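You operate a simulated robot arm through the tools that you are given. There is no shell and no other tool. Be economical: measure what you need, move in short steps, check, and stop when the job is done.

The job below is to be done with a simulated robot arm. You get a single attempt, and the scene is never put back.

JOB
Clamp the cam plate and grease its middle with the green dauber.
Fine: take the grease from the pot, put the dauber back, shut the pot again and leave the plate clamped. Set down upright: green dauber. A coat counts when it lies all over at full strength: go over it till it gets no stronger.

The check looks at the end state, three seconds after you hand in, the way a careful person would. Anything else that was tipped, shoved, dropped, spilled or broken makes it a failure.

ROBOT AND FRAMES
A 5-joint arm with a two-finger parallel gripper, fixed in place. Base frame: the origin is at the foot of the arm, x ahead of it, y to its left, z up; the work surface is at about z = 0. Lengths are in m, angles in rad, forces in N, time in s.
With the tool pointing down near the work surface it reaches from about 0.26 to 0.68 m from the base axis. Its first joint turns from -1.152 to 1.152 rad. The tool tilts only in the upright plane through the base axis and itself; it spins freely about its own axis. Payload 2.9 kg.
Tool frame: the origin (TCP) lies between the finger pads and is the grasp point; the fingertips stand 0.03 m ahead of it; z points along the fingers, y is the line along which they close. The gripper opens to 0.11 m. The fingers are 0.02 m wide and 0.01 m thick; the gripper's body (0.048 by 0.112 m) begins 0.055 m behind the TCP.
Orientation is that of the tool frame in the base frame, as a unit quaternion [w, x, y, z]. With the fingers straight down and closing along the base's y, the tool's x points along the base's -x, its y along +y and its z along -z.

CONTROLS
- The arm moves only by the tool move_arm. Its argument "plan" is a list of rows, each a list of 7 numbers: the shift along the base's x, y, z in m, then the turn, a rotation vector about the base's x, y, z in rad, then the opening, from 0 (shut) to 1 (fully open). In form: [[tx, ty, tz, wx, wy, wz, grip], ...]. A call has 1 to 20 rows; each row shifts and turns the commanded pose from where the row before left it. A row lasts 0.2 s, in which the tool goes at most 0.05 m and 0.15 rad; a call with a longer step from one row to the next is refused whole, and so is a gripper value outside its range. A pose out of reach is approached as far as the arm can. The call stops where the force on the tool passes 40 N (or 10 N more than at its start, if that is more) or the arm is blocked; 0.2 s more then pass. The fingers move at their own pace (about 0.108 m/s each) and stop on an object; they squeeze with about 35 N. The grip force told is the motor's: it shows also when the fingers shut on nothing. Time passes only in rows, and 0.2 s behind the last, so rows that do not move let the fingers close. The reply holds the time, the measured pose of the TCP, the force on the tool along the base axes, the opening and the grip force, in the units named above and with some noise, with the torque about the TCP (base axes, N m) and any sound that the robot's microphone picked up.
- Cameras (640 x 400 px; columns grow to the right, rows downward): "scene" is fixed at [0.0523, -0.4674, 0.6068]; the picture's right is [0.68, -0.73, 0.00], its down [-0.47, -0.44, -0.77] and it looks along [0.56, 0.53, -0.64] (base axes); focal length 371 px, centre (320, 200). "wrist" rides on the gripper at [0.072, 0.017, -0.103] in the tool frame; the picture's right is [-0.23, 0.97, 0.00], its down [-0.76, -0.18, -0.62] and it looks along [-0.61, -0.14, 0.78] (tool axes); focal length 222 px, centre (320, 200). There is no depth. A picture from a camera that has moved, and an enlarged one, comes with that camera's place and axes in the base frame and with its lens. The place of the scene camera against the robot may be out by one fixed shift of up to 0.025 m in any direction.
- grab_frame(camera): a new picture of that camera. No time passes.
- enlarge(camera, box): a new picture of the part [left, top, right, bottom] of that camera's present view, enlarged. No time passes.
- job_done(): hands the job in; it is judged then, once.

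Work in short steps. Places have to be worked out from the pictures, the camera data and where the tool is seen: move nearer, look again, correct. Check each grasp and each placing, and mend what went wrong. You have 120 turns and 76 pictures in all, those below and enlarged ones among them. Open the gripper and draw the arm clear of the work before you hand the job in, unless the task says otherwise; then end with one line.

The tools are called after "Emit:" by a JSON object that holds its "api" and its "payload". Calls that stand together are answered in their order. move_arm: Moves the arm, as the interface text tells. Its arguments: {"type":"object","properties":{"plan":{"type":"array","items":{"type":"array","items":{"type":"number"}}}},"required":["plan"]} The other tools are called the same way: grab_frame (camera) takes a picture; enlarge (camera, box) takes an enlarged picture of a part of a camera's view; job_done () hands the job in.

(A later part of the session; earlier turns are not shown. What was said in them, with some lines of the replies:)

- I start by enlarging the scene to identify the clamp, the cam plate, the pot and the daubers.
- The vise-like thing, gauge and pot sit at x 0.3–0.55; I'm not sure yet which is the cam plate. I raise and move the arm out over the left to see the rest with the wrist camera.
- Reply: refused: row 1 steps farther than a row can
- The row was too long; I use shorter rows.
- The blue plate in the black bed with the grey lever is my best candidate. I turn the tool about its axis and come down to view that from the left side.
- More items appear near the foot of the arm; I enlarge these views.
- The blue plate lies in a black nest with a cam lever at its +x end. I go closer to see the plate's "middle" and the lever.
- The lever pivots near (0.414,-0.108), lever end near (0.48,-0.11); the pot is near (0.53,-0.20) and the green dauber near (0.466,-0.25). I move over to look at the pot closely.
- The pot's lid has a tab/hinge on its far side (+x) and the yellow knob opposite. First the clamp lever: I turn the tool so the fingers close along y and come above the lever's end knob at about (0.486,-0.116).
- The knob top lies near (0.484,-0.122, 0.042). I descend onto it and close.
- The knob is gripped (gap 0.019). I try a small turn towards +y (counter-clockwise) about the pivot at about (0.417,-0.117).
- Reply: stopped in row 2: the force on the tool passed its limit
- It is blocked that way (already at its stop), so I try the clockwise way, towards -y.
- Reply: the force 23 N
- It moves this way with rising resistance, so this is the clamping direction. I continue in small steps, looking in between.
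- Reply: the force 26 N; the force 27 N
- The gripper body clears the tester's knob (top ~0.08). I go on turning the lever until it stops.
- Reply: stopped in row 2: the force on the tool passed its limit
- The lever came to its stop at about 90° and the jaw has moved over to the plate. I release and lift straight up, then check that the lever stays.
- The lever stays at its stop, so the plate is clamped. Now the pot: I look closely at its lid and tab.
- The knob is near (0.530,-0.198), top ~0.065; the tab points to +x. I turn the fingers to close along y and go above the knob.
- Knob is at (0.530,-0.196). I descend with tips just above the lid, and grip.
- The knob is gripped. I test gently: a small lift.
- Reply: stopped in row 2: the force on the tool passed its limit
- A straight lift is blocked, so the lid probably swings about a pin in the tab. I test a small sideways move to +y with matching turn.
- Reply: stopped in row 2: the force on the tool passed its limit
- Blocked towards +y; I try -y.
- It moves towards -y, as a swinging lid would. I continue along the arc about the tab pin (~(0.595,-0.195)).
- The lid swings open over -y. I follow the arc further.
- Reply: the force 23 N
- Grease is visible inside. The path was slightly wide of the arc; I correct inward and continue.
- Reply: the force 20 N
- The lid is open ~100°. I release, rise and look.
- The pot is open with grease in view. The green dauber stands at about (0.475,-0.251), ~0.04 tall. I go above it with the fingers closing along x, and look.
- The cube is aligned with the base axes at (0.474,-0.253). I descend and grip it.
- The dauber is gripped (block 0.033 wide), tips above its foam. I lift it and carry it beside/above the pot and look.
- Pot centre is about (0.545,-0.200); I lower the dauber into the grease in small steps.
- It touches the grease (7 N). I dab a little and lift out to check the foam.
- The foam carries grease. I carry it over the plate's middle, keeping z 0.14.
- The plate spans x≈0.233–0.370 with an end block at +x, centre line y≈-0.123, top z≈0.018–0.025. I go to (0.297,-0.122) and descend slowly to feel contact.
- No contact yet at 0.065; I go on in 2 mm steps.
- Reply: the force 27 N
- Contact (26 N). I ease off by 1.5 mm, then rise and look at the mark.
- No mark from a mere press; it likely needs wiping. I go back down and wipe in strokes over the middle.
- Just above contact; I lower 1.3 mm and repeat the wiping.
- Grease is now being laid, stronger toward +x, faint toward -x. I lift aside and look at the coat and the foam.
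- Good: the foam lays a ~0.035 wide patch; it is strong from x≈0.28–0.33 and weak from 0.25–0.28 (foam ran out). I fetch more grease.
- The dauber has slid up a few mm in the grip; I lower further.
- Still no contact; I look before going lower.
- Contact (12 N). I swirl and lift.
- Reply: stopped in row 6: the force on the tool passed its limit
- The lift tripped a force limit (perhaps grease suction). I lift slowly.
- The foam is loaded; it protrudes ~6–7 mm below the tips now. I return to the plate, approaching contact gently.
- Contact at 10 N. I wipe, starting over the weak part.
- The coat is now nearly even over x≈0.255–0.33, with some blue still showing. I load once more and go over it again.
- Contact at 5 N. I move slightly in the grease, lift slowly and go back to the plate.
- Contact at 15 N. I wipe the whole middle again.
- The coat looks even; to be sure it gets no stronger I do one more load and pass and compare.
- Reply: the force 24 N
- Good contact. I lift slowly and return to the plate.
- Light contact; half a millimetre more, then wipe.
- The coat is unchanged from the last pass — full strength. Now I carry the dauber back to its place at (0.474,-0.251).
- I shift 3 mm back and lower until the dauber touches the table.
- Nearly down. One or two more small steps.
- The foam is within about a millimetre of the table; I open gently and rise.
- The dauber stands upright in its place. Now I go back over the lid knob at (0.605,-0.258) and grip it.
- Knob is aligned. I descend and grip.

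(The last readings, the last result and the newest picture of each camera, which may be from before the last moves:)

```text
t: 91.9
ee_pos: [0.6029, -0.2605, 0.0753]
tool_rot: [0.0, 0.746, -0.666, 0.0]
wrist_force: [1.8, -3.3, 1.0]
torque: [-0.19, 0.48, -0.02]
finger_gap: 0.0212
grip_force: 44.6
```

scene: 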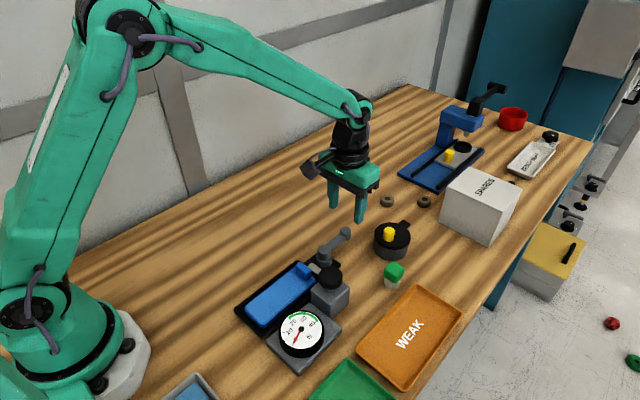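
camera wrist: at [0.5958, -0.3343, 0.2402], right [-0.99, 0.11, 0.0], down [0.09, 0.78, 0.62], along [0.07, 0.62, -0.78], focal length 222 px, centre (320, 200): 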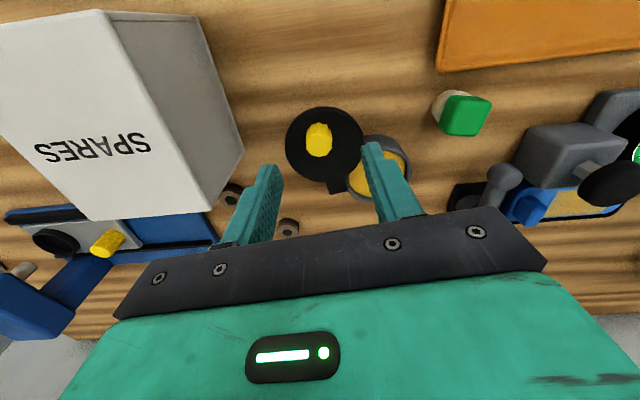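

Gripped. I swing the lid back along the same arc.

Emit:
{"api": "move_arm", "payload": {"plan": [[-0.0098, -0.0005, 0, 0, 0, -0.15, 0], [-0.0097, 0.001, 0, 0, 0, -0.15, 0], [-0.0096, 0.0023, 0, 0, 0, -0.15, 0], [-0.009, 0.0038, 0, 0, 0, -0.15, 0]]}}

```text
t: 92.9
ee_pos: [0.5634, -0.2524, 0.0757]
tool_rot: [-0.001, -0.514, 0.858, 0.002]
wrist_force: [-9.3, -25.5, -20.6]
torque: [-1.06, -0.36, -0.16]
finger_gap: 0.0213
grip_force: 45.0
```

The force shows I'm a bit inside the arc; I correct outward and continue.

Emit:
{"api": "move_arm", "payload": {"plan": [[-0.0094, 0.0034, -0.0005, 0, 0, -0.15, 0], [-0.008, 0.0055, -0.0005, 0, 0, -0.15, 0], [-0.0065, 0.0074, 0, 0, 0, -0.15, 0], [-0.0054, 0.0082, 0, 0, 0, -0.15, 0]]}}

```text
t: 93.9
ee_pos: [0.5353, -0.2242, 0.0772]
tool_rot: [0.0, -0.241, 0.97, 0.0]
wrist_force: [8.6, 9.3, -20.4]
torque: [-0.51, 0.05, 0.28]
finger_gap: 0.0211
grip_force: 45.4
```

Emit:
{"api": "move_arm", "payload": {"plan": [[-0.002, 0.0092, -0.001, 0, 0, -0.15, 0], [-0.0015, 0.0096, 0, 0, 0, -0.15, 0], [-0.0005, 0.0098, 0, 0, 0, -0.15, 0], [0, 0.002, 0, 0, 0, -0.03, 0]]}}

Emit:
{"api": "grab_frame", "payload": {"camera": "wrist"}}

```text
t: 94.9
ee_pos: [0.5294, -0.1952, 0.077]
tool_rot: [-0.006, -0.003, 1.0, 0.003]
wrist_force: [-1.1, -0.3, 0.1]
torque: [-0.62, -0.08, 0.09]
finger_gap: 0.0214
grip_force: 45.4
stopped in row 4: the force on the tool passed its limit (the readings are from after the stop); the commanded pose is now the measured one
```

```text
8 pictures are left
camera wrist: at [0.458, -0.1802, 0.1812], right [0.22, 0.98, 0.0], down [0.77, -0.17, 0.61], along [0.6, -0.13, -0.79], focal length 222 px, centre (320, 200)
```

wrist: 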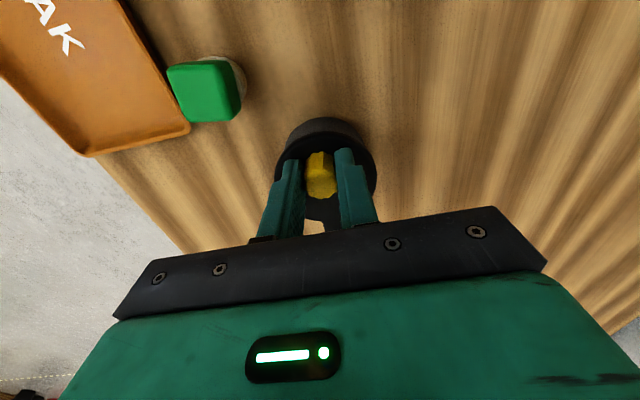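

The lid hit its closed stop at the original knob pose (0.529,-0.195). I release, rise and draw away up and to +y, then check everything.

Emit:
{"api": "move_arm", "payload": {"plan": [[0, 0, 0, 0, 0, 0, 0.35], [0, 0, 0, 0, 0, 0, 0.4], [0, 0, 0.03, 0, 0, 0, 0.4], [0, 0, 0.04, 0, 0, 0, 0.4], [0, 0.01, 0.045, 0, 0, 0, 0.4], [-0.02, 0.03, 0.03, 0, 0, 0, 0.5], [-0.03, 0.035, 0, 0, 0, 0, 0.5], [-0.03, 0.035, 0, 0, 0, 0, 0.5], [-0.03, 0.035, 0, 0, 0, 0, 0.5], [-0.03, 0.035, 0, 0, 0, 0, 0.5]]}}

Emit:
{"api": "grab_frame", "payload": {"camera": "scene"}}

Emit:
{"api": "enlarge", "payload": {"camera": "scene", "box": [220, 190, 440, 340]}}

```text
t: 97.1
ee_pos: [0.3913, -0.0143, 0.2232]
tool_rot: [-0.004, -0.003, 1.0, 0.0]
wrist_force: [0.2, 1.0, -0.1]
torque: [-0.01, 0.0, 0.04]
finger_gap: 0.055
grip_force: 0.1
```

```text
7 pictures are left
```

scene: 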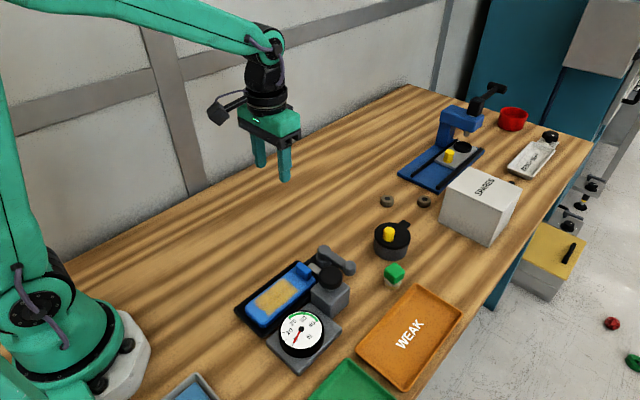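

```text
2.67 times, centred on (330, 265) of scene
camera zoom: at [0.0523, -0.4674, 0.6068], right [0.68, -0.73, 0.0], down [-0.47, -0.44, -0.77], along [0.56, 0.53, -0.64], focal length 989 px, centre (293, 27)
```

zoom: 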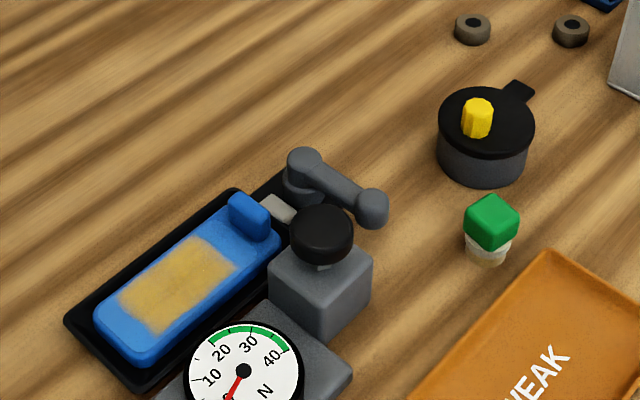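

All is in place; one last close look at the coat.

Emit:
{"api": "enlarge", "payload": {"camera": "scene", "box": [245, 255, 325, 325]}}

```text
5.71 times, centred on (285, 290) of scene
camera zoom: at [0.0523, -0.4674, 0.6068], right [0.68, -0.73, 0.0], down [-0.47, -0.44, -0.77], along [0.56, 0.53, -0.64], focal length 2120 px, centre (520, -314)
```

zoom: 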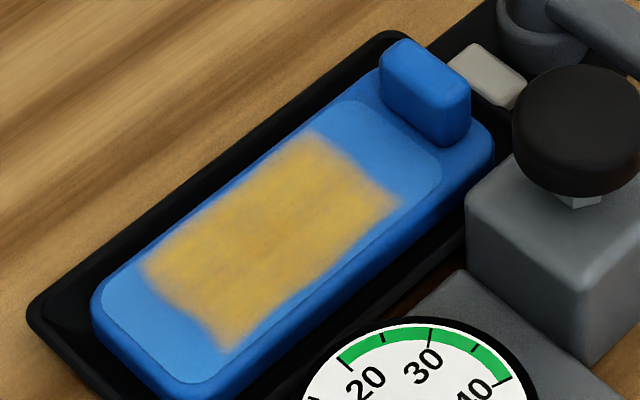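

The coat is even and covers the plate's middle, the plate is clamped, the pot is shut and the dauber stands upright. I hand in.

Emit:
{"api": "job_done", "payload": {}}

```text
The job is handed in.
```

The cam plate is clamped and its middle is greased at full strength; the green dauber stands upright back in its place, the pot is shut, and the arm is drawn clear.
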